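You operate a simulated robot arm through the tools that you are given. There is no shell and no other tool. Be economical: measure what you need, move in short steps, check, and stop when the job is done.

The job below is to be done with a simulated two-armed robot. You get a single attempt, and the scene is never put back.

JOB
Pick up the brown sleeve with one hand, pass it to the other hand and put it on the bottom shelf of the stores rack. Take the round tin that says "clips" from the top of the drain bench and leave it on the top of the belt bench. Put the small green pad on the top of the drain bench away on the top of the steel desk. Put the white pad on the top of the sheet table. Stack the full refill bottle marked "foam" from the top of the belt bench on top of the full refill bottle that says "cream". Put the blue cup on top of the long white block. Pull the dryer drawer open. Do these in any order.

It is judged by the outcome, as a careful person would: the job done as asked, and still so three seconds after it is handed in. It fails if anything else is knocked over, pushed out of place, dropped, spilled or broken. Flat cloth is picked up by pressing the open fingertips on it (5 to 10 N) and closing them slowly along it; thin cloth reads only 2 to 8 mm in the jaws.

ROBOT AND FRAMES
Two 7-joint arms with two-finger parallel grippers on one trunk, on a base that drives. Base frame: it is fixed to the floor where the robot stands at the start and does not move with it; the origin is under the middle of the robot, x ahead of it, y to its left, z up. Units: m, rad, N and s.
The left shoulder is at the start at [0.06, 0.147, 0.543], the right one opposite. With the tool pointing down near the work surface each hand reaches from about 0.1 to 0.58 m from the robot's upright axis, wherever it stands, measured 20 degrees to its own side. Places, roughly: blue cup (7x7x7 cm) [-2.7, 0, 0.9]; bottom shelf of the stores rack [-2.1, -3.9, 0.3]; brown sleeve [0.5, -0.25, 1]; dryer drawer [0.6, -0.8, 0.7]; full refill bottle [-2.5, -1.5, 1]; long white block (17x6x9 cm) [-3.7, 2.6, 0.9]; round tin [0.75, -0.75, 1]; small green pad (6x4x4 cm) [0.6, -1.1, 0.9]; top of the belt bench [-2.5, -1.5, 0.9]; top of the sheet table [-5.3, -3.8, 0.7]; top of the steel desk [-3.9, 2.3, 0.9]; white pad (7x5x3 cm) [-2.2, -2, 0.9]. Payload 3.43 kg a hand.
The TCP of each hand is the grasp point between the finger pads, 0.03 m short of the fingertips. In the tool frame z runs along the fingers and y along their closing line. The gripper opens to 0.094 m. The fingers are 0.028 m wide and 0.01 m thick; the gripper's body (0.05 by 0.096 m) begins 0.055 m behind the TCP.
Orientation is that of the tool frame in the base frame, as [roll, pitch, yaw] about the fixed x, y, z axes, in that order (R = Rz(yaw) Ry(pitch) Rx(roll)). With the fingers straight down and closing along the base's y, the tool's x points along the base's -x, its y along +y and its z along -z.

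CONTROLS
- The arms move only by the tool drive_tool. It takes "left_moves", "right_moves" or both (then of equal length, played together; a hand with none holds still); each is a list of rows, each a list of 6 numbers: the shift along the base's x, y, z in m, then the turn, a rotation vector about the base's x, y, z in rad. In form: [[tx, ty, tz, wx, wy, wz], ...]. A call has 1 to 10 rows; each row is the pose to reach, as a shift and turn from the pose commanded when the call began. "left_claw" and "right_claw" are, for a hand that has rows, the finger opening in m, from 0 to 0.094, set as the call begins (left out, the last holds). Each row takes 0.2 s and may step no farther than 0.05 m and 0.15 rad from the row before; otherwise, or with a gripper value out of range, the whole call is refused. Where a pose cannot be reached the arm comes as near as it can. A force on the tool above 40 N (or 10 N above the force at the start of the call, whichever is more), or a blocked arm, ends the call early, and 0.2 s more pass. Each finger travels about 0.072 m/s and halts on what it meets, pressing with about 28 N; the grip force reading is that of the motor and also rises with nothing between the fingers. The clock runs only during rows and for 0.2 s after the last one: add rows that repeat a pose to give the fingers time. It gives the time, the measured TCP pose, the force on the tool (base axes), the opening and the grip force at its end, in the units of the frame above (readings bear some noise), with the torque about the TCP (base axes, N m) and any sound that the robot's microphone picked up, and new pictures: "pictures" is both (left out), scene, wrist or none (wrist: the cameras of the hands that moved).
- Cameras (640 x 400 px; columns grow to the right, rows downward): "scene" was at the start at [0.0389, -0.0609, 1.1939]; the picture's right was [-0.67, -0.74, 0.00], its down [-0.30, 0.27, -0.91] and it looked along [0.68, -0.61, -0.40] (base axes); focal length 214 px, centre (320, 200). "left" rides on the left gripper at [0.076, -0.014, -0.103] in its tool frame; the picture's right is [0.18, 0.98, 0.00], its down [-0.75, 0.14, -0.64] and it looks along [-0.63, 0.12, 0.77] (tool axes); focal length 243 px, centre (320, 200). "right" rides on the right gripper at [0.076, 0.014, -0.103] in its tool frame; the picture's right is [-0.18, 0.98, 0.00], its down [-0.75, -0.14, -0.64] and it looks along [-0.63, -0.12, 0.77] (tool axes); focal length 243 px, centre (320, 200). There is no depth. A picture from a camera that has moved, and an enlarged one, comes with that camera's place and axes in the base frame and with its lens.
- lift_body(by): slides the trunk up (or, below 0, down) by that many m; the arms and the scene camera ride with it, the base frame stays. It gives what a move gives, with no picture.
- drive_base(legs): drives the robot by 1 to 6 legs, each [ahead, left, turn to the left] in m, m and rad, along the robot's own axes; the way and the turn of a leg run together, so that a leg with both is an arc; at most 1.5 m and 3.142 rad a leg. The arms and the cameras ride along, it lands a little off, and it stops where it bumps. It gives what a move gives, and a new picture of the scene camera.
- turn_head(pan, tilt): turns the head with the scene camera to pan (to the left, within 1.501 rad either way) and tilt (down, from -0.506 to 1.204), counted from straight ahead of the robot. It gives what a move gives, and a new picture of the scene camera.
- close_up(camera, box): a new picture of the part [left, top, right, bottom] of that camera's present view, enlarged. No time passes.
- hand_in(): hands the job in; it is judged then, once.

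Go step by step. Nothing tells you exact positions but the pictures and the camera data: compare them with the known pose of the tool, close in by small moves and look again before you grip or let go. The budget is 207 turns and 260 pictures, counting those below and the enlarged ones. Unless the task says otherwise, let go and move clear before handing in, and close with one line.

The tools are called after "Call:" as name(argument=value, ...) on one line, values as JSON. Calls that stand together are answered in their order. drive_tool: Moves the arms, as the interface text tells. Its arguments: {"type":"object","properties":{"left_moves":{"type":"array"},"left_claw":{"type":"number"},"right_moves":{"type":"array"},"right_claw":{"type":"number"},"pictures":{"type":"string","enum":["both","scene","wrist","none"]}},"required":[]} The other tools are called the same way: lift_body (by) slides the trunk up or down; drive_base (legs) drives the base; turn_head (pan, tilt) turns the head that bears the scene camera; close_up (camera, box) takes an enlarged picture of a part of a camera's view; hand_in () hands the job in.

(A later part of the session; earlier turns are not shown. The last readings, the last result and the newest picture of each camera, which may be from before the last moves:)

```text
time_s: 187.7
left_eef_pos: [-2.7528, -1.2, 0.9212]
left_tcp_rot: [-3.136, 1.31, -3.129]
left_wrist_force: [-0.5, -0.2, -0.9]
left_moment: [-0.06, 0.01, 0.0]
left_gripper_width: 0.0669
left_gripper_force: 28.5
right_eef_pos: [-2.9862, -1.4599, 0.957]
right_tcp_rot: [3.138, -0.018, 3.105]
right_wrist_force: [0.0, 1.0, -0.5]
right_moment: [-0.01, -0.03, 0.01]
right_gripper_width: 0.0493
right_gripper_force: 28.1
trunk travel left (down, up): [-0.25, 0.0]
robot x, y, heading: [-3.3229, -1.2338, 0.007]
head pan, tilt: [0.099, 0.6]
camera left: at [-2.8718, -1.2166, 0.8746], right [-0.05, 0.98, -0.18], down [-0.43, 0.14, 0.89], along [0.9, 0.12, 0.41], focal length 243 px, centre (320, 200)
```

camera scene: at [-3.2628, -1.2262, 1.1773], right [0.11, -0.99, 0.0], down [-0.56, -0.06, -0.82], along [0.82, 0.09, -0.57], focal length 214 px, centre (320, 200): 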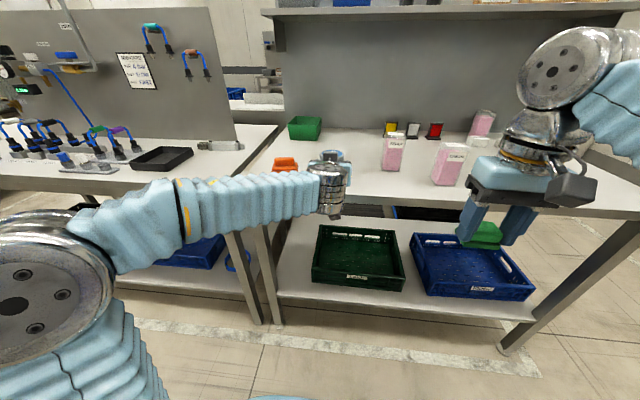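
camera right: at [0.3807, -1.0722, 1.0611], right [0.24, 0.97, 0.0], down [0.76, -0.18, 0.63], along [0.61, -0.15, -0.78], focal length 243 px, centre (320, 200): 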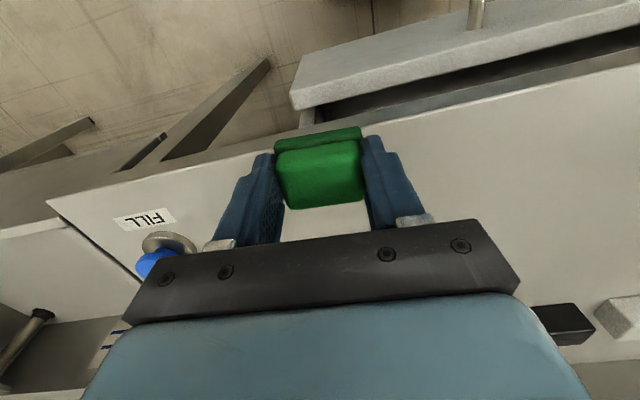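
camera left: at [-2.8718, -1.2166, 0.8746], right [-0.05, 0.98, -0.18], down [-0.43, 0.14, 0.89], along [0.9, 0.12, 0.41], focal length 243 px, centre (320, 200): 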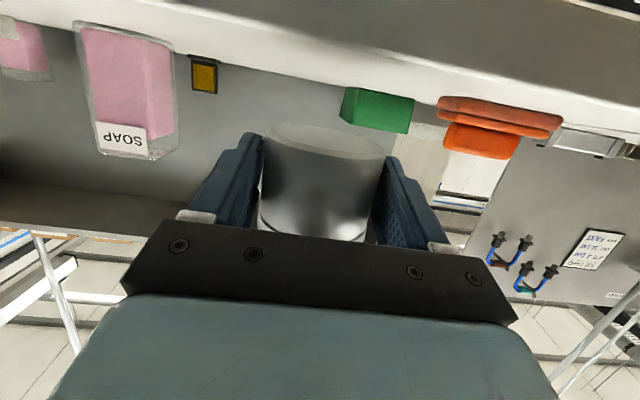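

Call:
drive_tool(left_moves=[[0, 0, -0.003, 0, 0, 0], [0, 0, -0.006, 0, 0, 0]], pictures="none")

Call:
drive_tool(left_moves=[[0, 0, -0.003, 0, 0, 0], [0, 0, -0.006, 0, 0, 0]], pictures="both")

```text
time_s: 188.3
left_eef_pos: [-2.7529, -1.2031, 0.9173]
left_tcp_rot: [-3.135, 1.309, -3.13]
left_wrist_force: [-0.3, -0.3, -1.4]
left_moment: [-0.02, 0.02, 0.0]
left_gripper_width: 0.067
left_gripper_force: 27.6
right_eef_pos: [-2.9861, -1.4607, 0.956]
right_tcp_rot: [3.14, -0.019, 3.104]
right_wrist_force: [-0.6, -0.3, 0.1]
right_moment: [-0.02, 0.01, 0.0]
right_gripper_width: 0.0491
right_gripper_force: 28.1
trunk travel left (down, up): [-0.25, 0.0]
robot x, y, heading: [-3.3224, -1.236, 0.009]
head pan, tilt: [0.099, 0.6]
```

```text
time_s: 188.9
left_eef_pos: [-2.7517, -1.2019, 0.9102]
left_tcp_rot: [-3.132, 1.309, -3.127]
left_wrist_force: [0.1, -0.3, -1.2]
left_moment: [0.02, 0.0, 0.01]
left_gripper_width: 0.0673
left_gripper_force: 27.9
right_eef_pos: [-2.9871, -1.4595, 0.9576]
right_tcp_rot: [3.139, -0.019, 3.107]
right_wrist_force: [0.7, 0.7, -0.9]
right_moment: [-0.02, -0.01, 0.0]
right_gripper_width: 0.0494
right_gripper_force: 28.2
trunk travel left (down, up): [-0.25, 0.0]
robot x, y, heading: [-3.3225, -1.2372, 0.005]
head pan, tilt: [0.099, 0.6]
camera scene: at [-3.2628, -1.2262, 1.1773], right [0.11, -0.99, 0.0], down [-0.56, -0.06, -0.82], along [0.82, 0.09, -0.57], focal length 214 px, centre (320, 200)
camera left: at [-2.8715, -1.217, 0.8622], right [-0.05, 0.98, -0.18], down [-0.43, 0.14, 0.89], along [0.9, 0.12, 0.41], focal length 243 px, centre (320, 200)
```

scene: 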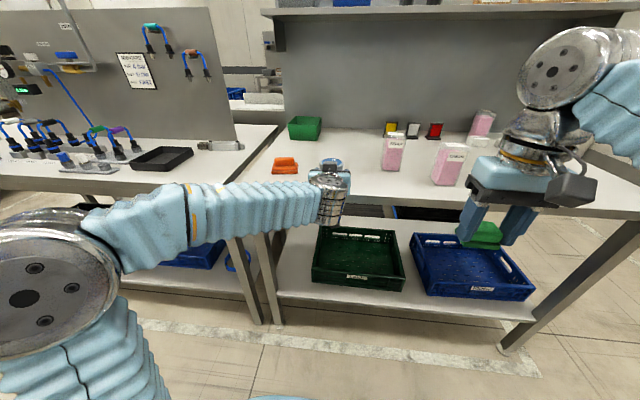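
left: 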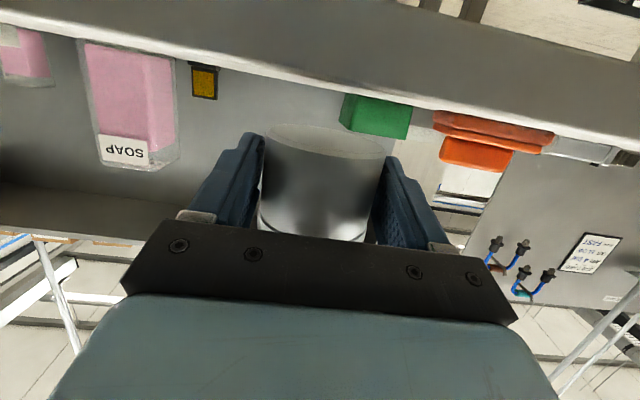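

By the wrist camera's eye-level the bench surface is at about z≈0.863, with its edge near x≈-2.80. I move 2.5 cm further in and keep lowering.

Call:
drive_tool(left_moves=[[0.025, 0, 0, 0, 0, 0], [0.025, 0, -0.004, 0, 0, 0], [0.025, 0, -0.008, 0, 0, 0]], pictures="none")

Call:
drive_tool(left_moves=[[0, 0, -0.003, 0, 0, 0], [0, 0, -0.006, 0, 0, 0]], pictures="wrist")

```text
time_s: 189.7
left_eef_pos: [-2.7271, -1.2015, 0.9016]
left_tcp_rot: [-3.135, 1.308, -3.131]
left_wrist_force: [0.1, -0.7, -1.7]
left_moment: [0.01, 0.02, 0.03]
left_gripper_width: 0.0673
left_gripper_force: 27.9
right_eef_pos: [-2.9869, -1.4603, 0.9567]
right_tcp_rot: [3.139, -0.02, 3.106]
right_wrist_force: [-0.2, -0.2, 0.2]
right_moment: [-0.01, -0.01, -0.02]
right_gripper_width: 0.0493
right_gripper_force: 27.8
trunk travel left (down, up): [-0.25, 0.0]
robot x, y, heading: [-3.3196, -1.2388, 0.008]
head pan, tilt: [0.099, 0.6]
```

```text
time_s: 190.3
left_eef_pos: [-2.7266, -1.2007, 0.8963]
left_tcp_rot: [-3.132, 1.309, -3.128]
left_wrist_force: [-0.3, -0.1, -1.6]
left_moment: [-0.01, 0.01, 0.0]
left_gripper_width: 0.0672
left_gripper_force: 27.5
right_eef_pos: [-2.9857, -1.4597, 0.9566]
right_tcp_rot: [3.138, -0.019, 3.105]
right_wrist_force: [-0.6, 0.7, -0.8]
right_moment: [0.02, 0.01, 0.0]
right_gripper_width: 0.0493
right_gripper_force: 27.9
trunk travel left (down, up): [-0.25, 0.0]
robot x, y, heading: [-3.3221, -1.2347, 0.008]
head pan, tilt: [0.099, 0.6]
camera left: at [-2.8463, -1.2153, 0.8488], right [-0.05, 0.98, -0.18], down [-0.43, 0.14, 0.89], along [0.9, 0.12, 0.41], focal length 243 px, centre (320, 200)
```

left: 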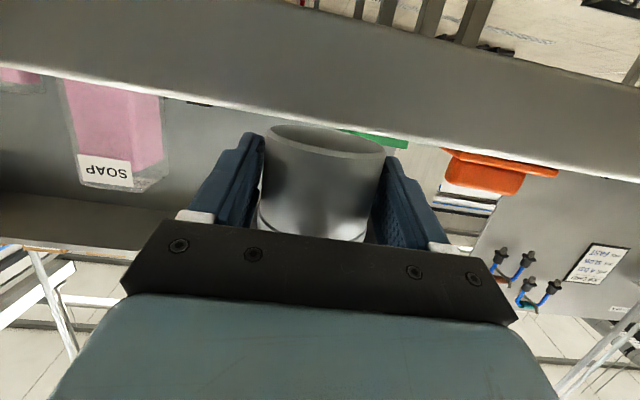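

The edge appears nearer x≈-2.765, so I go 3.5 cm further in, slightly raised, and then lower till contact.

Call:
drive_tool(left_moves=[[0, 0, 0.01, 0, 0, 0], [0.018, 0, 0.01, 0, 0, 0], [0.035, 0, 0.01, 0, 0, 0], [0.035, 0, 0.003, 0, 0, 0]], pictures="both")

Call:
close_up(camera="scene", box=[260, 130, 400, 230])

```text
time_s: 191.3
left_eef_pos: [-2.6917, -1.1974, 0.8984]
left_tcp_rot: [-3.132, 1.31, -3.13]
left_wrist_force: [-0.2, 0.0, -1.2]
left_moment: [-0.02, 0.03, 0.04]
left_gripper_width: 0.0672
left_gripper_force: 28.1
right_eef_pos: [-2.9867, -1.4609, 0.9575]
right_tcp_rot: [3.141, -0.02, 3.106]
right_wrist_force: [0.0, -0.2, 1.2]
right_moment: [-0.02, -0.01, -0.03]
right_gripper_width: 0.0493
right_gripper_force: 27.9
trunk travel left (down, up): [-0.25, 0.0]
robot x, y, heading: [-3.3184, -1.2402, 0.007]
head pan, tilt: [0.099, 0.6]
camera scene: at [-3.2627, -1.2262, 1.1773], right [0.11, -0.99, 0.0], down [-0.56, -0.06, -0.82], along [0.82, 0.09, -0.57], focal length 214 px, centre (320, 200)
camera left: at [-2.8106, -1.2135, 0.8506], right [-0.05, 0.98, -0.18], down [-0.43, 0.14, 0.89], along [0.9, 0.12, 0.41], focal length 243 px, centre (320, 200)
```

scene: 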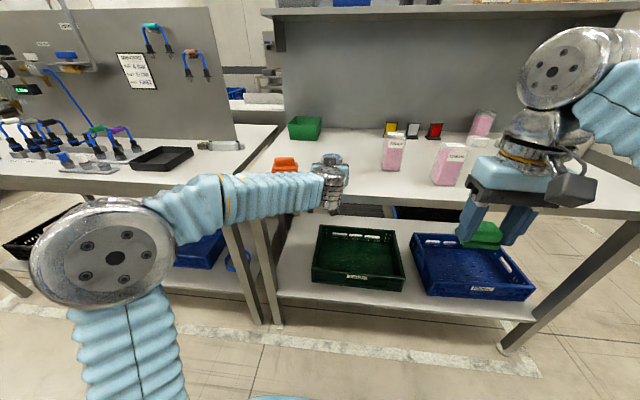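
left: 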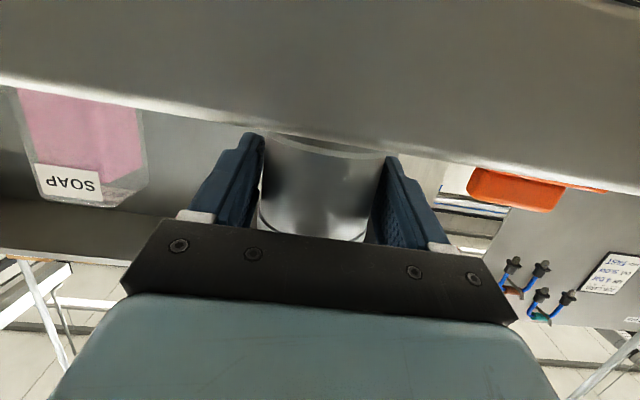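

```text
4.00 times, centred on (330, 180) of scene
camera zoom: at [-3.2627, -1.2262, 1.1773], right [0.11, -0.99, 0.0], down [-0.56, -0.06, -0.82], along [0.82, 0.09, -0.57], focal length 858 px, centre (280, 280)
```

zoom: 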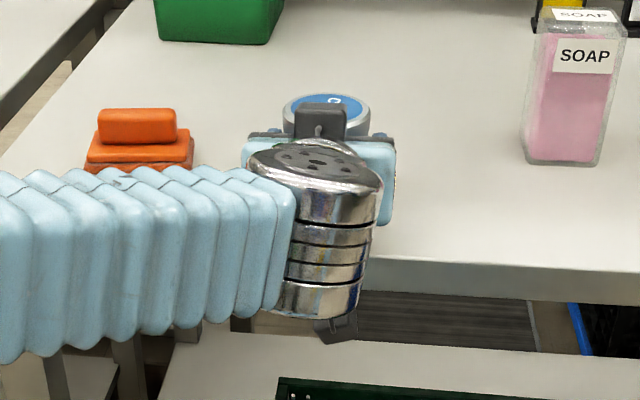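

Call:
drive_tool(left_moves=[[0, 0, -0.003, 0, 0, 0], [0, 0, -0.006, 0, 0, 0]], pictures="none")

Call:
drive_tool(left_moves=[[0, 0, -0.003, 0, 0, 0], [0, 0, -0.006, 0, 0, 0]], pictures="none")

```text
time_s: 191.9
left_eef_pos: [-2.6924, -1.1992, 0.8921]
left_tcp_rot: [-3.137, 1.307, -3.13]
left_wrist_force: [-0.3, 0.5, -1.5]
left_moment: [-0.01, 0.02, 0.03]
left_gripper_width: 0.0671
left_gripper_force: 27.5
right_eef_pos: [-2.9865, -1.4601, 0.9581]
right_tcp_rot: [3.14, -0.019, 3.106]
right_wrist_force: [0.0, 0.1, -0.9]
right_moment: [0.0, 0.04, 0.02]
right_gripper_width: 0.0494
right_gripper_force: 28.9
trunk travel left (down, up): [-0.25, 0.0]
robot x, y, heading: [-3.3216, -1.2349, 0.013]
head pan, tilt: [0.099, 0.6]
```

```text
time_s: 192.5
left_eef_pos: [-2.6921, -1.1988, 0.8863]
left_tcp_rot: [-3.134, 1.308, -3.129]
left_wrist_force: [-0.6, 0.8, -0.9]
left_moment: [-0.01, 0.02, 0.01]
left_gripper_width: 0.0672
left_gripper_force: 27.9
right_eef_pos: [-2.9862, -1.4598, 0.9573]
right_tcp_rot: [3.14, -0.019, 3.105]
right_wrist_force: [-0.8, -0.6, -0.9]
right_moment: [-0.02, -0.02, -0.01]
right_gripper_width: 0.0493
right_gripper_force: 27.9
trunk travel left (down, up): [-0.25, 0.0]
robot x, y, heading: [-3.3243, -1.2367, 0.007]
head pan, tilt: [0.099, 0.6]
```

Call:
drive_tool(left_moves=[[0, 0, -0.003, 0, 0, 0], [0, 0, -0.006, 0, 0, 0]], pictures="wrist")

```text
time_s: 193.1
left_eef_pos: [-2.6921, -1.2001, 0.8848]
left_tcp_rot: [-3.126, 1.315, -3.12]
left_wrist_force: [8.4, 1.5, 22.6]
left_moment: [-0.01, 0.3, -0.01]
left_gripper_width: 0.067
left_gripper_force: 27.8
right_eef_pos: [-2.9867, -1.4602, 0.9593]
right_tcp_rot: [3.139, -0.019, 3.105]
right_wrist_force: [-0.6, 0.5, 0.3]
right_moment: [0.01, 0.0, -0.01]
right_gripper_width: 0.0495
right_gripper_force: 28.4
trunk travel left (down, up): [-0.25, 0.0]
robot x, y, heading: [-3.3169, -1.2353, 0.011]
head pan, tilt: [0.099, 0.6]
camera left: at [-2.8108, -1.2155, 0.8369], right [-0.05, 0.98, -0.18], down [-0.43, 0.14, 0.89], along [0.9, 0.13, 0.42], focal length 243 px, centre (320, 200)
```

left: 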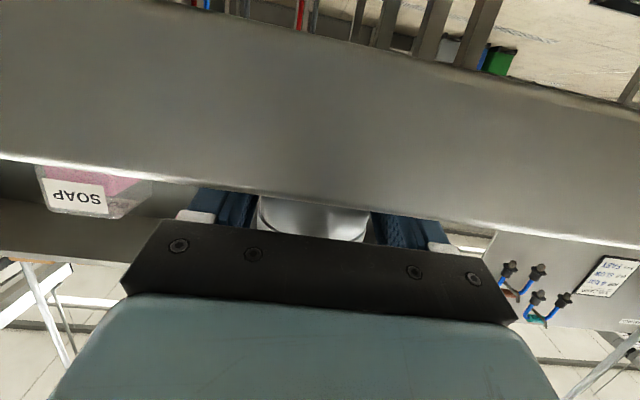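

Contact: the tin is on the bench (22 N up). I relieve the load, open, and withdraw straight back.

Call:
drive_tool(left_moves=[[0, 0, 0.001, 0, 0, 0], [0, 0, 0.001, 0, 0, 0]], pictures="none")

Call:
drive_tool(left_claw=0.094, left_moves=[[0, 0, 0.0, 0, 0, 0], [0, 0, 0.0, 0, 0, 0], [0, 0, 0.002, 0, 0, 0], [-0.03, 0, 0.002, 0, 0, 0], [-0.07, 0, 0.002, 0, 0, 0], [-0.11, 0, 0.002, 0, 0, 0], [-0.15, 0, 0.01, 0, 0, 0]], pictures="scene")

```text
time_s: 193.7
left_eef_pos: [-2.693, -1.1995, 0.885]
left_tcp_rot: [-3.128, 1.314, -3.126]
left_wrist_force: [6.9, 3.3, 25.1]
left_moment: [-0.03, 0.03, 0.09]
left_gripper_width: 0.067
left_gripper_force: 27.4
right_eef_pos: [-2.9875, -1.4597, 0.9578]
right_tcp_rot: [3.141, -0.02, 3.108]
right_wrist_force: [0.7, -0.7, -0.7]
right_moment: [0.02, -0.03, -0.01]
right_gripper_width: 0.0493
right_gripper_force: 28.4
trunk travel left (down, up): [-0.25, 0.0]
robot x, y, heading: [-3.3214, -1.2398, 0.008]
head pan, tilt: [0.099, 0.6]
```

```text
time_s: 195.3
left_eef_pos: [-2.8428, -1.1975, 0.8921]
left_tcp_rot: [-3.135, 1.309, -3.129]
left_wrist_force: [0.2, -0.5, 0.0]
left_moment: [-0.01, 0.0, 0.02]
left_gripper_width: 0.0943
left_gripper_force: 0.0
right_eef_pos: [-2.9856, -1.4599, 0.9564]
right_tcp_rot: [3.14, -0.018, 3.105]
right_wrist_force: [-0.2, -0.5, -0.5]
right_moment: [-0.03, 0.03, -0.02]
right_gripper_width: 0.0494
right_gripper_force: 27.9
trunk travel left (down, up): [-0.25, 0.0]
robot x, y, heading: [-3.3204, -1.2348, 0.009]
head pan, tilt: [0.099, 0.6]
camera scene: at [-3.2626, -1.2262, 1.1773], right [0.11, -0.99, 0.0], down [-0.56, -0.06, -0.82], along [0.82, 0.09, -0.57], focal length 214 px, centre (320, 200)
```

scene: 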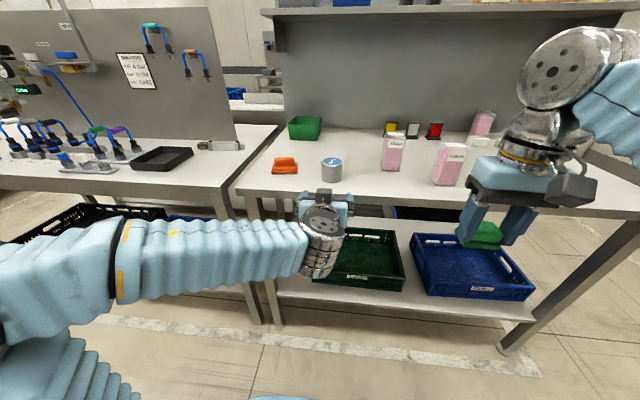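

The tin stands on the belt bench. Next, with the pad still in the right hand, I go for the blue cup: back off and strafe north to about y≈0.

Call:
drive_base(legs=[[-0.3, 0, 0], [0, 1.15, 0]])

Call:
turn_head(pan=0.1, tilt=0.35)

```text
time_s: 203.0
left_eef_pos: [-3.1652, -0.0059, 0.8902]
left_tcp_rot: [-3.133, 1.309, -3.117]
left_wrist_force: [0.5, -0.3, 1.1]
left_moment: [-0.01, -0.04, 0.03]
left_gripper_width: 0.0938
left_gripper_force: 0.1
right_eef_pos: [-3.3072, -0.2712, 0.9575]
right_tcp_rot: [3.14, -0.019, 3.115]
right_wrist_force: [-0.4, 0.0, 0.7]
right_moment: [0.0, -0.02, -0.01]
right_gripper_width: 0.0494
right_gripper_force: 27.9
trunk travel left (down, up): [-0.25, 0.0]
robot x, y, heading: [-3.6426, -0.0561, 0.023]
head pan, tilt: [0.099, 0.6]
camera scene: at [-3.5857, -0.0407, 1.1773], right [0.12, -0.99, 0.0], down [-0.56, -0.07, -0.83], along [0.82, 0.1, -0.56], focal length 214 px, centre (320, 200)
```

scene: 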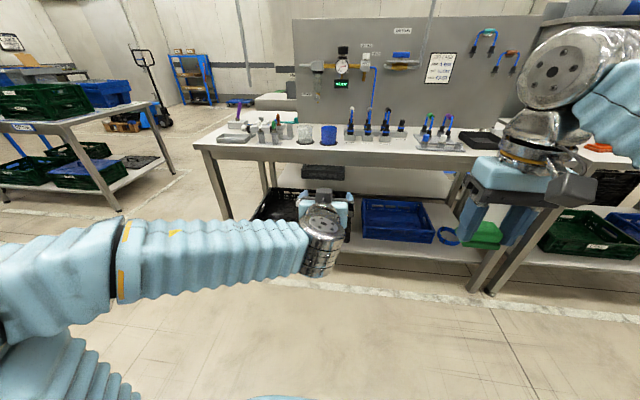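

```text
time_s: 203.8
left_eef_pos: [-3.1647, -0.0066, 0.8904]
left_tcp_rot: [-3.132, 1.309, -3.116]
left_wrist_force: [0.4, 0.3, 0.6]
left_moment: [0.01, 0.01, 0.04]
left_gripper_width: 0.0942
left_gripper_force: 0.0
right_eef_pos: [-3.3056, -0.2718, 0.9579]
right_tcp_rot: [3.14, -0.018, 3.116]
right_wrist_force: [0.3, 0.4, -0.4]
right_moment: [0.0, 0.01, 0.03]
right_gripper_width: 0.0491
right_gripper_force: 28.7
trunk travel left (down, up): [-0.25, 0.0]
robot x, y, heading: [-3.6436, -0.0507, 0.025]
head pan, tilt: [0.099, 0.351]
camera scene: at [-3.5811, -0.0401, 1.2], right [0.12, -0.99, 0.0], down [-0.34, -0.04, -0.94], along [0.93, 0.11, -0.34], focal length 214 px, centre (320, 200)
```

scene: 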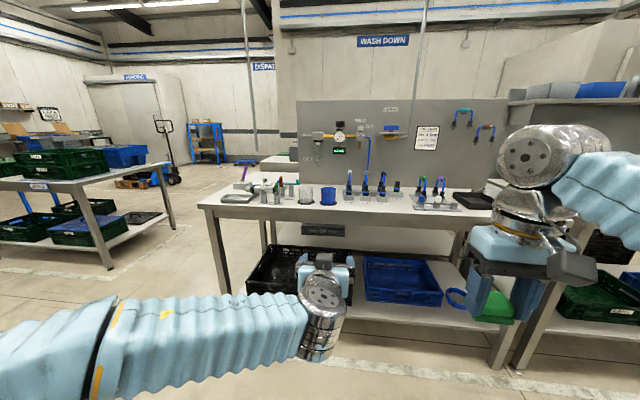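

Call:
close_up(camera="scene", box=[210, 160, 400, 260])

Call:
close_up(camera="scene", box=[260, 165, 360, 225])

```text
3.37 times, centred on (305, 210) of scene
camera zoom: at [-3.5811, -0.0401, 1.2], right [0.12, -0.99, 0.0], down [-0.34, -0.04, -0.94], along [0.93, 0.11, -0.34], focal length 722 px, centre (370, 166)
```

zoom: 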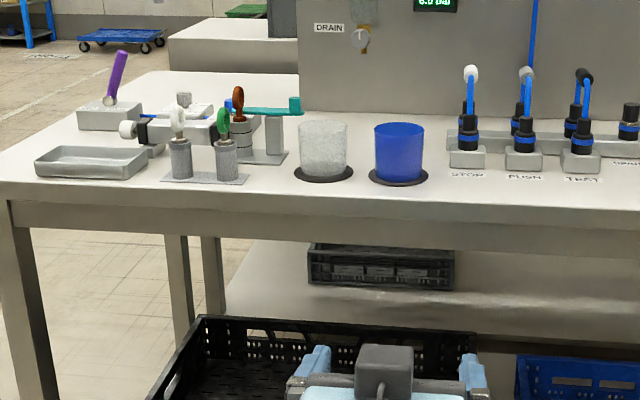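

```text
6.40 times, centred on (310, 195) of scene
camera zoom: at [-3.5811, -0.0401, 1.2], right [0.12, -0.99, 0.0], down [-0.34, -0.04, -0.94], along [0.93, 0.11, -0.34], focal length 1373 px, centre (384, 232)
```

zoom: 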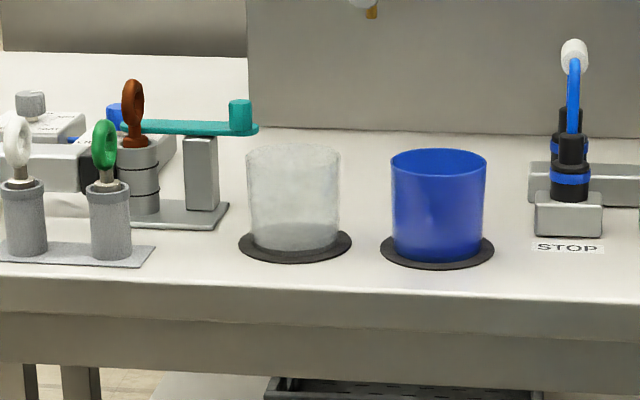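

The blue cup is at ≈[-2.68,0.03] on a coaster, with about 4 cm on either side. I turn the left hand down again.

Call:
drive_tool(left_moves=[[0, 0, 0.015, -0.0036, 0.1454, 0], [0, 0, 0.03, -0.0072, 0.2908, 0], [0, 0, 0.045, -0.0108, 0.4362, 0], [0, 0, 0.06, -0.0144, 0.5816, 0], [0, 0, 0.075, -0.018, 0.727, 0], [0, 0, 0.09, -0.0216, 0.8724, 0], [0, 0, 0.105, -0.0252, 1.0178, 0], [0, 0, 0.12, -0.0288, 1.1632, 0], [-0.03, 0, 0.13, -0.0327, 1.309, 0]], pictures="none")

Call:
drive_base(legs=[[0.4, 0, -0.024]])

```text
time_s: 205.8
left_eef_pos: [-3.1887, -0.0108, 0.9906]
left_tcp_rot: [3.087, 0.124, 3.125]
left_wrist_force: [0.4, -0.7, 0.1]
left_moment: [0.01, -0.03, 0.0]
left_gripper_width: 0.0938
left_gripper_force: 0.0
left hand out of reach, approached as far as the arm can: row 8, 9
right_eef_pos: [-3.3077, -0.2737, 0.9572]
right_tcp_rot: [3.139, -0.017, 3.115]
right_wrist_force: [-0.9, -0.6, -1.4]
right_moment: [0.06, -0.03, -0.04]
right_gripper_width: 0.0491
right_gripper_force: 27.6
trunk travel left (down, up): [-0.25, 0.0]
robot x, y, heading: [-3.6452, -0.0532, 0.021]
head pan, tilt: [0.099, 0.351]
```

```text
time_s: 208.3
left_eef_pos: [-2.7801, -0.0141, 0.9892]
left_tcp_rot: [3.087, 0.124, 3.111]
left_wrist_force: [0.0, 0.2, 0.7]
left_moment: [-0.01, 0.01, 0.0]
left_gripper_width: 0.0942
left_gripper_force: 0.0
right_eef_pos: [-2.9047, -0.2754, 0.9564]
right_tcp_rot: [3.139, -0.018, 3.095]
right_wrist_force: [-0.8, -0.5, 1.0]
right_moment: [-0.03, -0.03, 0.01]
right_gripper_width: 0.0493
right_gripper_force: 27.9
trunk travel left (down, up): [-0.25, 0.0]
robot x, y, heading: [-3.2397, -0.0454, -0.004]
head pan, tilt: [0.099, 0.351]
camera scene: at [-3.1746, -0.0376, 1.2], right [0.1, -1.0, 0.0], down [-0.34, -0.03, -0.94], along [0.93, 0.09, -0.34], focal length 214 px, centre (320, 200)
```

scene: 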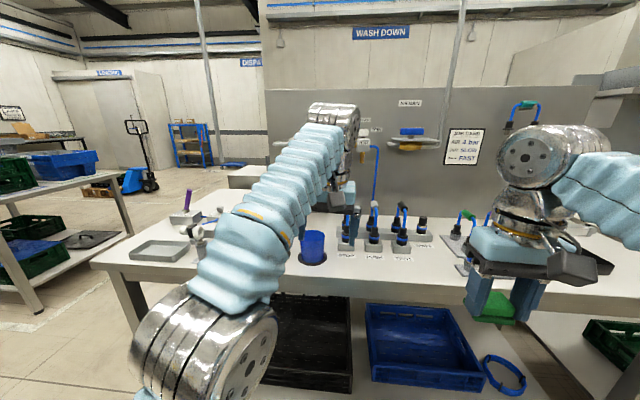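

Call:
drive_tool(left_moves=[[0.02, 0.015, -0.01, -0.03, 0.07, 0], [0.04, 0.03, -0.015, -0.054, 0.124, 0]], pictures="both")

```text
time_s: 208.9
left_eef_pos: [-2.7884, 0.0459, 0.9842]
left_tcp_rot: [-3.132, 0.03, 3.116]
left_wrist_force: [-1.8, 0.9, -0.1]
left_moment: [-0.01, 0.0, -0.05]
left_gripper_width: 0.0939
left_gripper_force: 0.2
left hand out of reach, approached as far as the arm can: row 1, 2
right_eef_pos: [-2.9061, -0.2718, 0.9581]
right_tcp_rot: [3.141, -0.02, 3.093]
right_wrist_force: [0.1, 1.3, 1.3]
right_moment: [-0.06, -0.04, 0.0]
right_gripper_width: 0.0491
right_gripper_force: 28.2
trunk travel left (down, up): [-0.25, 0.0]
robot x, y, heading: [-3.2369, -0.0473, -0.001]
head pan, tilt: [0.099, 0.351]
camera scene: at [-3.1753, -0.0346, 1.2001], right [0.1, -1.0, 0.0], down [-0.34, -0.04, -0.94], along [0.93, 0.09, -0.34], focal length 214 px, centre (320, 200)
camera left: at [-2.8683, 0.0349, 1.084], right [-0.16, 0.99, -0.01], down [0.74, 0.13, 0.66], along [0.66, 0.09, -0.75], focal length 243 px, centre (320, 200)
```

scene: 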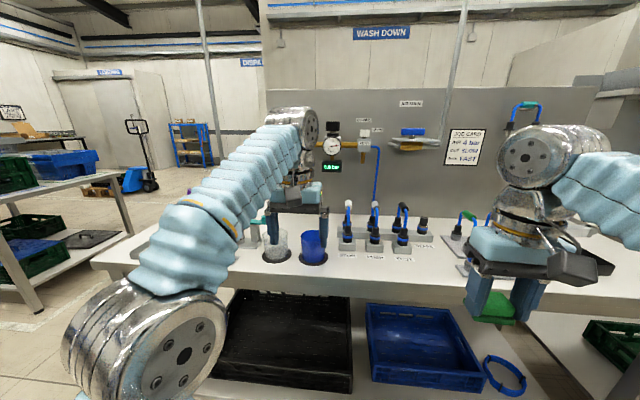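
left: 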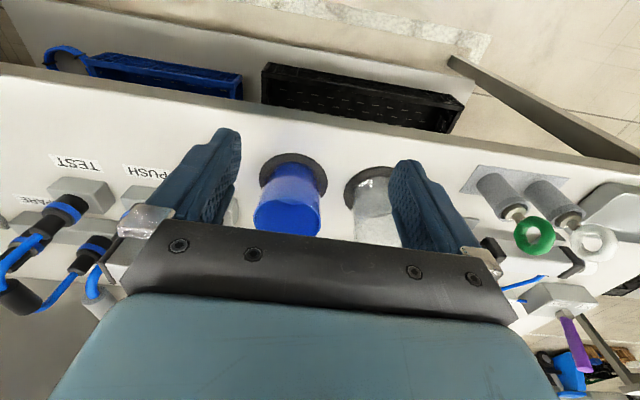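

The cup is at ≈[-2.70,0.027]. I align in y and lower in front of it, then slide forward around it.

Call:
drive_tool(left_moves=[[0, -0.019, -0.02, 0, 0.0, 0], [0, -0.019, -0.05, 0, 0, 0], [0.0, -0.019, -0.074, 0, 0, 0]], pictures="both")

```text
time_s: 209.7
left_eef_pos: [-2.7849, 0.024, 0.9093]
left_tcp_rot: [-3.139, 0.003, 3.115]
left_wrist_force: [-0.1, -0.2, -1.3]
left_moment: [0.01, 0.01, 0.0]
left_gripper_width: 0.0941
left_gripper_force: 0.1
right_eef_pos: [-2.9059, -0.2751, 0.9574]
right_tcp_rot: [3.141, -0.021, 3.094]
right_wrist_force: [0.0, 0.6, 0.4]
right_moment: [-0.01, 0.03, 0.01]
right_gripper_width: 0.0494
right_gripper_force: 27.7
trunk travel left (down, up): [-0.25, 0.0]
robot x, y, heading: [-3.241, -0.0448, -0.001]
head pan, tilt: [0.099, 0.351]
camera scene: at [-3.1746, -0.0375, 1.2001], right [0.1, -1.0, 0.0], down [-0.34, -0.03, -0.94], along [0.93, 0.09, -0.34], focal length 214 px, centre (320, 200)
camera left: at [-2.8626, 0.0113, 1.0106], right [-0.16, 0.99, 0.0], down [0.76, 0.12, 0.64], along [0.64, 0.1, -0.77], focal length 243 px, centre (320, 200)
```

scene: 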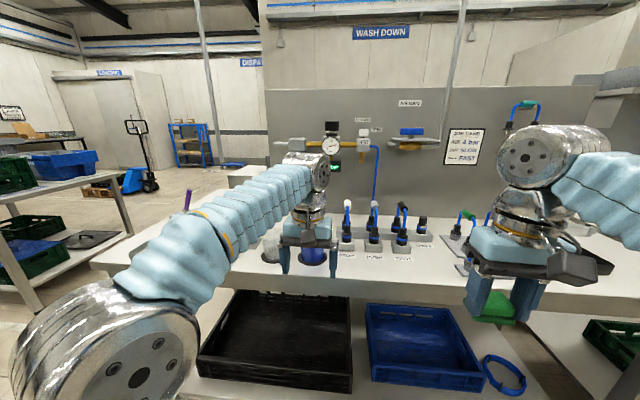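
left: 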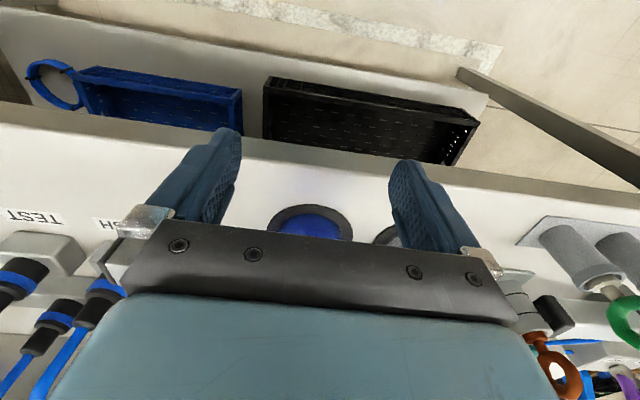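

Call:
drive_tool(left_claw=0.086, left_moves=[[0, 0.003, 0, 0, 0, 0], [0.03, 0.003, 0, 0, 0, 0], [0.06, 0.003, 0, 0, 0, 0]], pictures="wrist")

```text
time_s: 210.5
left_eef_pos: [-2.7249, 0.0285, 0.9114]
left_tcp_rot: [-3.138, 0.005, 3.114]
left_wrist_force: [0.6, 0.5, 0.4]
left_moment: [0.0, -0.03, 0.03]
left_gripper_width: 0.0857
left_gripper_force: 0.1
right_eef_pos: [-2.9047, -0.2739, 0.9576]
right_tcp_rot: [3.139, -0.019, 3.094]
right_wrist_force: [-0.4, 0.0, -0.4]
right_moment: [-0.01, 0.03, 0.0]
right_gripper_width: 0.0494
right_gripper_force: 27.6
trunk travel left (down, up): [-0.25, 0.0]
robot x, y, heading: [-3.2353, -0.0459, -0.001]
head pan, tilt: [0.099, 0.351]
camera left: at [-2.8025, 0.0162, 1.0135], right [-0.16, 0.99, 0.0], down [0.75, 0.12, 0.64], along [0.64, 0.1, -0.76], focal length 243 px, centre (320, 200)
```

left: 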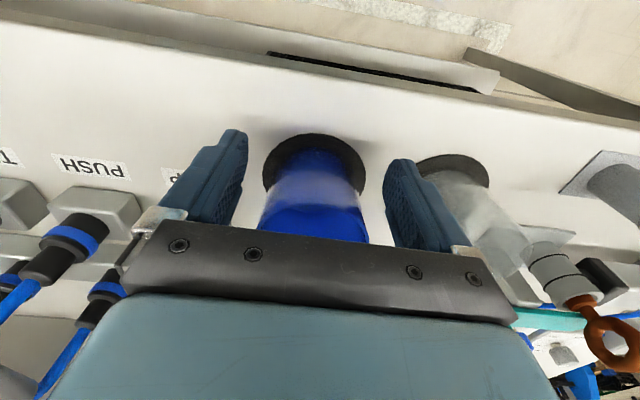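

Call:
drive_tool(left_moves=[[0.01, -0.002, 0, 0, 0, 0], [0.02, -0.002, 0, 0, 0, 0]], pictures="none")

Call:
drive_tool(left_claw=0.05, left_moves=[[0, 0, 0, 0, 0, 0], [0, 0, 0, 0, 0, 0], [0, 0, 0, 0, 0, 0]], pictures="wrist")

```text
time_s: 211.1
left_eef_pos: [-2.7052, 0.0263, 0.9109]
left_tcp_rot: [-3.139, 0.004, 3.113]
left_wrist_force: [-0.9, 0.3, -0.2]
left_moment: [-0.02, -0.02, 0.03]
left_gripper_width: 0.0859
left_gripper_force: 0.1
right_eef_pos: [-2.9051, -0.2741, 0.9566]
right_tcp_rot: [3.14, -0.019, 3.096]
right_wrist_force: [-0.7, -1.2, -1.1]
right_moment: [0.01, 0.0, 0.0]
right_gripper_width: 0.0493
right_gripper_force: 28.1
trunk travel left (down, up): [-0.25, 0.0]
robot x, y, heading: [-3.2349, -0.0458, -0.005]
head pan, tilt: [0.099, 0.351]
```

```text
time_s: 211.9
left_eef_pos: [-2.7061, 0.027, 0.9094]
left_tcp_rot: [-3.14, 0.003, 3.115]
left_wrist_force: [1.6, 0.9, 1.2]
left_moment: [0.0, -0.09, 0.06]
left_gripper_width: 0.0679
left_gripper_force: 28.1
right_eef_pos: [-2.9055, -0.2747, 0.9568]
right_tcp_rot: [3.141, -0.019, 3.096]
right_wrist_force: [0.5, 0.8, -0.8]
right_moment: [0.0, 0.05, 0.02]
right_gripper_width: 0.0495
right_gripper_force: 28.2
trunk travel left (down, up): [-0.25, 0.0]
robot x, y, heading: [-3.2395, -0.0491, -0.003]
head pan, tilt: [0.099, 0.351]
camera left: at [-2.7825, 0.0141, 1.0115], right [-0.16, 0.99, 0.0], down [0.76, 0.12, 0.64], along [0.64, 0.1, -0.77], focal length 243 px, centre (320, 200)
```

left: 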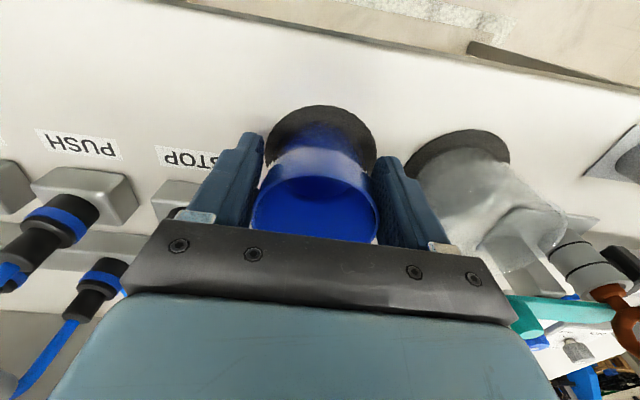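

The cup is gripped (6.8 cm). I lift straight up, then pull back clear of the bench.

Call:
drive_tool(left_moves=[[0, 0, 0.02, 0, 0, 0], [0, 0, 0.04, 0, 0, 0], [-0.01, 0, 0.055, 0, 0, 0], [-0.04, 0, 0.06, 0, 0, 0], [-0.08, 0, 0.06, 0, 0, 0], [-0.1, 0, 0.06, 0, 0, 0]], pictures="wrist")

```text
time_s: 213.3
left_eef_pos: [-2.8045, 0.0286, 0.9683]
left_tcp_rot: [-3.14, 0.005, 3.117]
left_wrist_force: [-0.2, -0.2, 0.7]
left_moment: [0.01, 0.01, 0.0]
left_gripper_width: 0.0674
left_gripper_force: 28.1
left hand out of reach, approached as far as the arm can: row 2, 3, 4
right_eef_pos: [-2.9057, -0.2744, 0.9572]
right_tcp_rot: [3.141, -0.019, 3.094]
right_wrist_force: [-0.3, -1.1, 0.4]
right_moment: [0.03, 0.03, 0.01]
right_gripper_width: 0.0493
right_gripper_force: 28.3
trunk travel left (down, up): [-0.25, 0.0]
robot x, y, heading: [-3.2377, -0.0485, -0.002]
head pan, tilt: [0.099, 0.351]
camera left: at [-2.8812, 0.0156, 1.0701], right [-0.16, 0.99, 0.0], down [0.76, 0.12, 0.64], along [0.64, 0.1, -0.77], focal length 243 px, centre (320, 200)
```

left: 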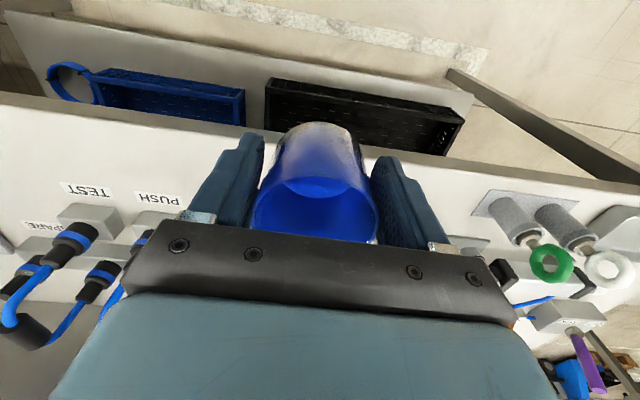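

Call:
drive_base(legs=[[-0.15, 0, 0], [0, 1.2, 0]])

Call:
turn_head(pan=1.4, tilt=0.35)

```text
time_s: 220.4
left_eef_pos: [-2.9226, 1.2028, 0.9682]
left_tcp_rot: [-3.14, 0.004, 3.067]
left_wrist_force: [0.8, -0.1, -0.2]
left_moment: [0.0, 0.02, 0.02]
left_gripper_width: 0.0666
left_gripper_force: 28.1
right_eef_pos: [-3.0385, 0.9041, 0.9561]
right_tcp_rot: [3.138, -0.019, 3.047]
right_wrist_force: [-0.3, 0.7, -1.2]
right_moment: [0.03, -0.02, 0.04]
right_gripper_width: 0.0492
right_gripper_force: 27.7
trunk travel left (down, up): [-0.25, 0.0]
robot x, y, heading: [-3.3617, 1.1497, -0.05]
head pan, tilt: [0.099, 0.351]
camera scene: at [-3.2966, 1.1544, 1.2], right [0.05, -1.0, 0.0], down [-0.34, -0.02, -0.94], along [0.94, 0.05, -0.34], focal length 214 px, centre (320, 200)
```

scene: 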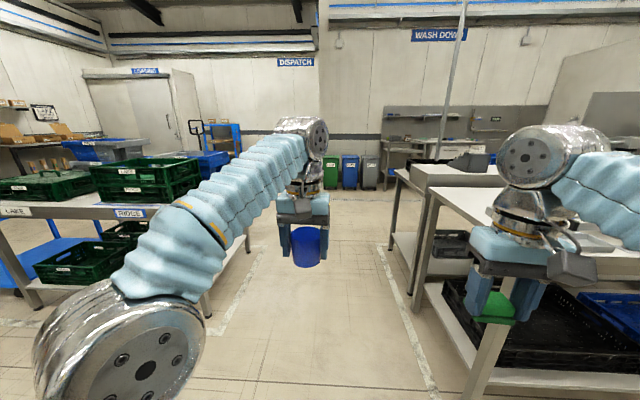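

```text
time_s: 221.8
left_eef_pos: [-2.9224, 1.2023, 0.9689]
left_tcp_rot: [-3.14, 0.003, 3.069]
left_wrist_force: [-0.3, -0.3, -0.7]
left_moment: [-0.03, 0.0, 0.01]
left_gripper_width: 0.0664
left_gripper_force: 28.1
right_eef_pos: [-3.0389, 0.9055, 0.9561]
right_tcp_rot: [3.139, -0.019, 3.046]
right_wrist_force: [0.6, -1.0, -0.3]
right_moment: [0.01, 0.01, 0.03]
right_gripper_width: 0.0491
right_gripper_force: 27.9
trunk travel left (down, up): [-0.25, 0.0]
robot x, y, heading: [-3.3591, 1.1471, -0.047]
head pan, tilt: [1.4, 0.351]
camera scene: at [-3.3692, 1.2405, 1.2001], right [0.98, -0.22, 0.0], down [-0.08, -0.34, -0.94], along [0.2, 0.92, -0.34], focal length 214 px, centre (320, 200)
```

scene: 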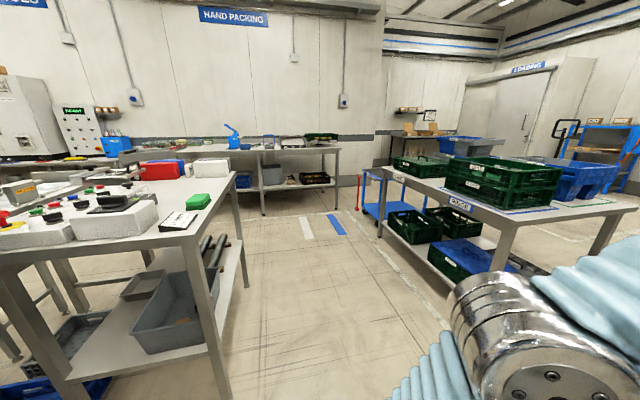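

The steel desk is at x<-3.64, y≈1.9–2.8, with the long white block near [-3.75,2.7]. I drive east of it and turn to face west.

Call:
drive_base(legs=[[0.33, 0.02, 0], [0, 0, 3.141], [0, 0, 0.05], [0, -1.15, 0]])

Call:
turn_head(pan=-0.1, tilt=0.5)

```text
time_s: 237.2
left_eef_pos: [-3.4173, 2.288, 0.9687]
left_tcp_rot: [-3.139, 0.004, -0.085]
left_wrist_force: [0.9, 0.4, 0.3]
left_moment: [0.0, -0.01, 0.02]
left_gripper_width: 0.064
left_gripper_force: 28.2
right_eef_pos: [-3.2988, 2.5842, 0.9569]
right_tcp_rot: [3.14, -0.018, -0.106]
right_wrist_force: [-0.3, -0.3, 0.5]
right_moment: [-0.02, 0.03, 0.02]
right_gripper_width: 0.0491
right_gripper_force: 27.9
trunk travel left (down, up): [-0.25, 0.0]
robot x, y, heading: [-2.9773, 2.3394, 3.081]
head pan, tilt: [1.4, 0.351]
camera scene: at [-2.9718, 2.2472, 1.2001], right [-0.97, 0.23, 0.0], down [0.08, 0.33, -0.94], along [-0.21, -0.91, -0.34], focal length 214 px, centre (320, 200)
```

scene: 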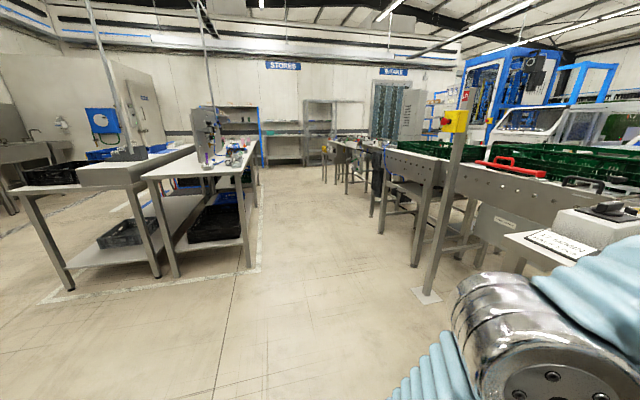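

```text
time_s: 238.8
left_eef_pos: [-3.4187, 2.2878, 0.9675]
left_tcp_rot: [-3.141, 0.003, -0.086]
left_wrist_force: [0.0, 0.7, -1.0]
left_moment: [0.0, 0.0, 0.0]
left_gripper_width: 0.064
left_gripper_force: 28.0
right_eef_pos: [-3.2996, 2.5855, 0.9571]
right_tcp_rot: [3.14, -0.019, -0.106]
right_wrist_force: [0.0, 0.6, -0.2]
right_moment: [0.03, -0.01, 0.0]
right_gripper_width: 0.0492
right_gripper_force: 27.4
trunk travel left (down, up): [-0.25, 0.0]
robot x, y, heading: [-2.9837, 2.3358, 3.088]
head pan, tilt: [-0.099, 0.499]
camera scene: at [-3.0403, 2.3523, 1.1864], right [0.16, 0.99, 0.0], down [0.47, -0.08, -0.88], along [-0.87, 0.14, -0.48], focal length 214 px, centre (320, 200)
```

scene: 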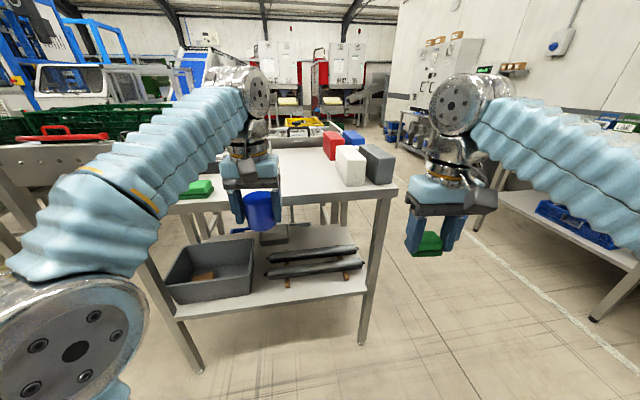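

The cup's width reading is creeping down, so I check how it sits in the hand.

Call:
close_up(camera="left", box=[0, 0, 640, 400])

Call:
close_up(camera="scene", box=[150, 100, 420, 270])

```text
1.00 times, centred on (320, 200) of left (not enlarged: the box is as wide or as high as the picture)
camera zoom: at [-3.3412, 2.2951, 1.07], right [0.1, -1.0, 0.0], down [-0.76, -0.08, 0.64], along [-0.64, -0.06, -0.77], focal length 243 px, centre (320, 200)
```

zoom: 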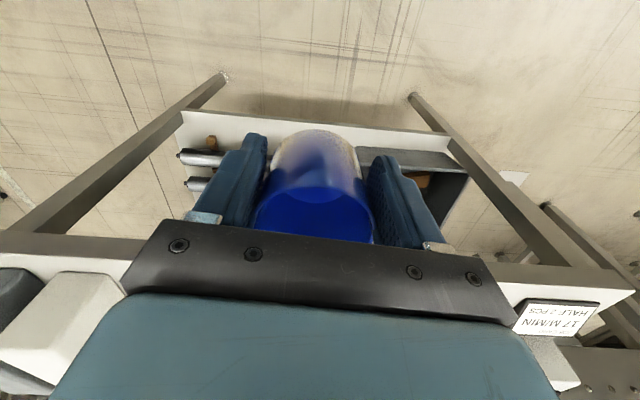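

```text
2.35 times, centred on (285, 185) of scene
camera zoom: at [-3.0403, 2.3523, 1.1864], right [0.16, 0.99, 0.0], down [0.47, -0.08, -0.88], along [-0.87, 0.14, -0.48], focal length 505 px, centre (402, 235)
```

zoom: 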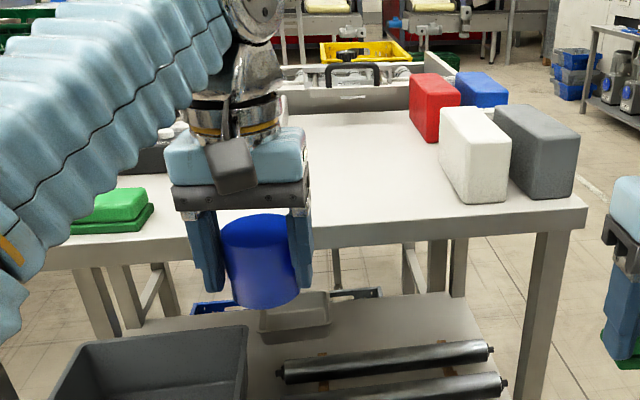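

The cup is slowly slipping. I'll set it down on the desk near the edge and regrip it with a forward-tilted hand (which also gives the reach to the block top). The pad also goes on the desk. I drive up.

Call:
drive_base(legs=[[0.18, 0, 0.052]])

Call:
drive_tool(left_moves=[[-0.03, 0.01, -0.005, 0, 0, 0], [-0.06, 0.02, -0.01, 0, 0, 0], [-0.09, 0.03, -0.015, 0, 0, 0]], right_moves=[[-0.04, -0.01, 0, 0, 0, 0], [-0.08, -0.02, 0, 0, 0, 0], [-0.11, -0.03, 0, 0, 0, 0]], pictures="both")

```text
time_s: 240.4
left_eef_pos: [-3.601, 2.2731, 0.9679]
left_tcp_rot: [-3.139, 0.004, -0.035]
left_wrist_force: [-0.7, 0.1, -0.1]
left_moment: [0.03, 0.02, 0.0]
left_gripper_width: 0.0638
left_gripper_force: 27.9
right_eef_pos: [-3.497, 2.5743, 0.9585]
right_tcp_rot: [3.139, -0.021, -0.057]
right_wrist_force: [0.3, 0.3, -0.3]
right_moment: [0.02, 0.0, -0.03]
right_gripper_width: 0.0493
right_gripper_force: 27.7
trunk travel left (down, up): [-0.25, 0.0]
robot x, y, heading: [-3.171, 2.3443, 3.137]
head pan, tilt: [-0.099, 0.499]
camera scene: at [-3.2265, 2.3558, 1.1864], right [0.11, 0.99, 0.0], down [0.48, -0.05, -0.88], along [-0.87, 0.1, -0.48], focal length 214 px, centre (320, 200)
```

scene: 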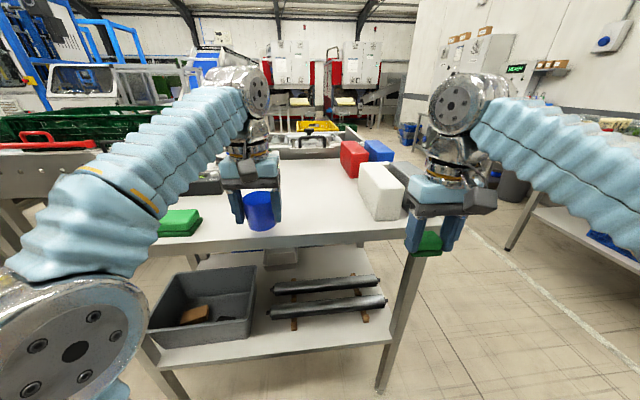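

```text
time_s: 241.2
left_eef_pos: [-3.6635, 2.288, 0.9502]
left_tcp_rot: [-3.138, 0.006, -0.038]
left_wrist_force: [0.8, -0.9, 0.0]
left_moment: [0.02, 0.03, 0.02]
left_gripper_width: 0.0634
left_gripper_force: 27.5
left hand out of reach, approached as far as the arm can: row 2, 3
right_eef_pos: [-3.6054, 2.5437, 0.9576]
right_tcp_rot: [3.141, -0.019, -0.058]
right_wrist_force: [0.6, -0.8, 0.7]
right_moment: [0.02, 0.04, 0.0]
right_gripper_width: 0.0493
right_gripper_force: 27.2
trunk travel left (down, up): [-0.25, 0.0]
robot x, y, heading: [-3.1671, 2.347, 3.126]
head pan, tilt: [-0.099, 0.499]
camera scene: at [-3.2257, 2.3553, 1.1864], right [0.11, 0.99, 0.0], down [0.48, -0.05, -0.88], along [-0.87, 0.1, -0.48], focal length 214 px, centre (320, 200)
camera right: at [-3.5329, 2.5262, 1.0617], right [-0.24, -0.97, 0.0], down [-0.76, 0.19, 0.63], along [-0.61, 0.15, -0.78], focal length 243 px, centre (320, 200)
camera left: at [-3.5864, 2.2994, 1.0507], right [0.15, -0.99, 0.0], down [-0.75, -0.12, 0.65], along [-0.64, -0.09, -0.76], focal length 243 px, centre (320, 200)
```

scene: 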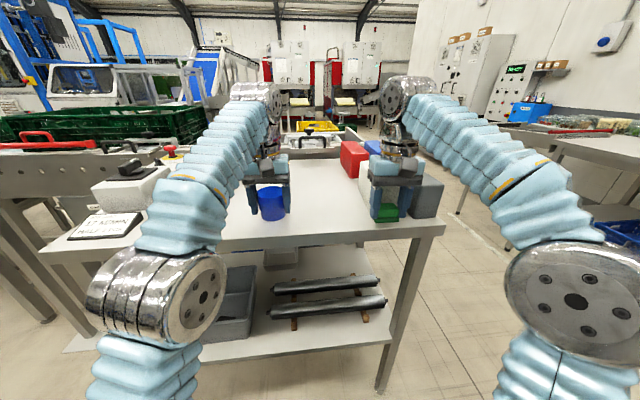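
right: 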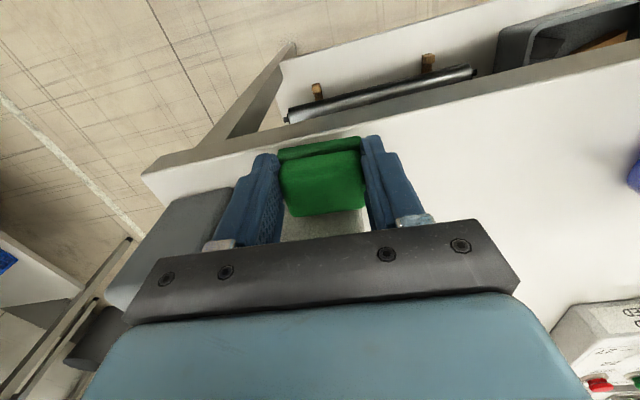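
left: 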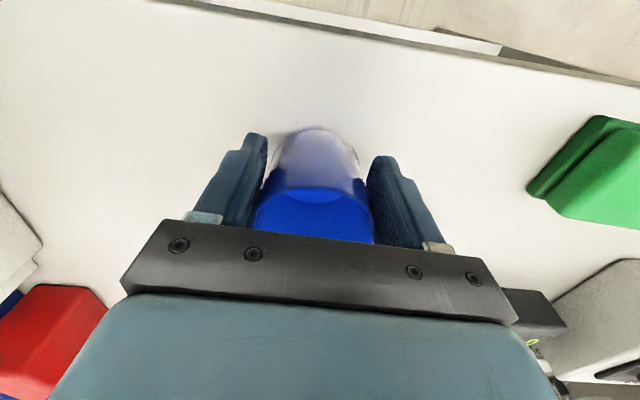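

Call:
drive_tool(left_moves=[[0.0, 0.0, -0.02, 0, 0, 0], [-0.02, 0.0, -0.023, 0, 0, 0], [-0.04, 0.0, -0.023, 0, 0, 0]], pictures="wrist")

```text
time_s: 241.9
left_eef_pos: [-3.6877, 2.289, 0.9302]
left_tcp_rot: [-3.137, 0.008, -0.035]
left_wrist_force: [-0.3, 0.1, 16.9]
left_moment: [-0.44, -0.1, -0.12]
left_gripper_width: 0.0573
left_gripper_force: 28.9
left hand out of reach, approached as far as the arm can: row 3
right_eef_pos: [-3.605, 2.5446, 0.9583]
right_tcp_rot: [3.14, -0.018, -0.056]
right_wrist_force: [0.4, -1.0, 0.2]
right_moment: [-0.01, -0.01, 0.01]
right_gripper_width: 0.049
right_gripper_force: 28.2
trunk travel left (down, up): [-0.25, 0.0]
robot x, y, heading: [-3.1683, 2.3413, 3.128]
head pan, tilt: [-0.099, 0.499]
stopped in row 3 (left hand): the force on the tool passed its limit at 64 N (the readings are from after the stop); the commanded pose is now the measured one
camera left: at [-3.6108, 2.2995, 1.0317], right [0.15, -0.99, -0.01], down [-0.75, -0.12, 0.65], along [-0.64, -0.09, -0.76], focal length 243 px, centre (320, 200)
```

left: 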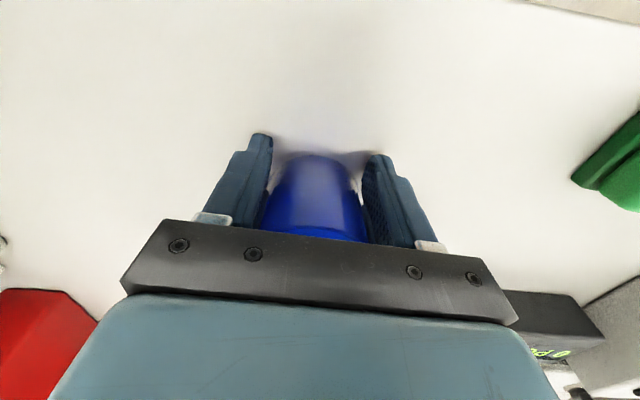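

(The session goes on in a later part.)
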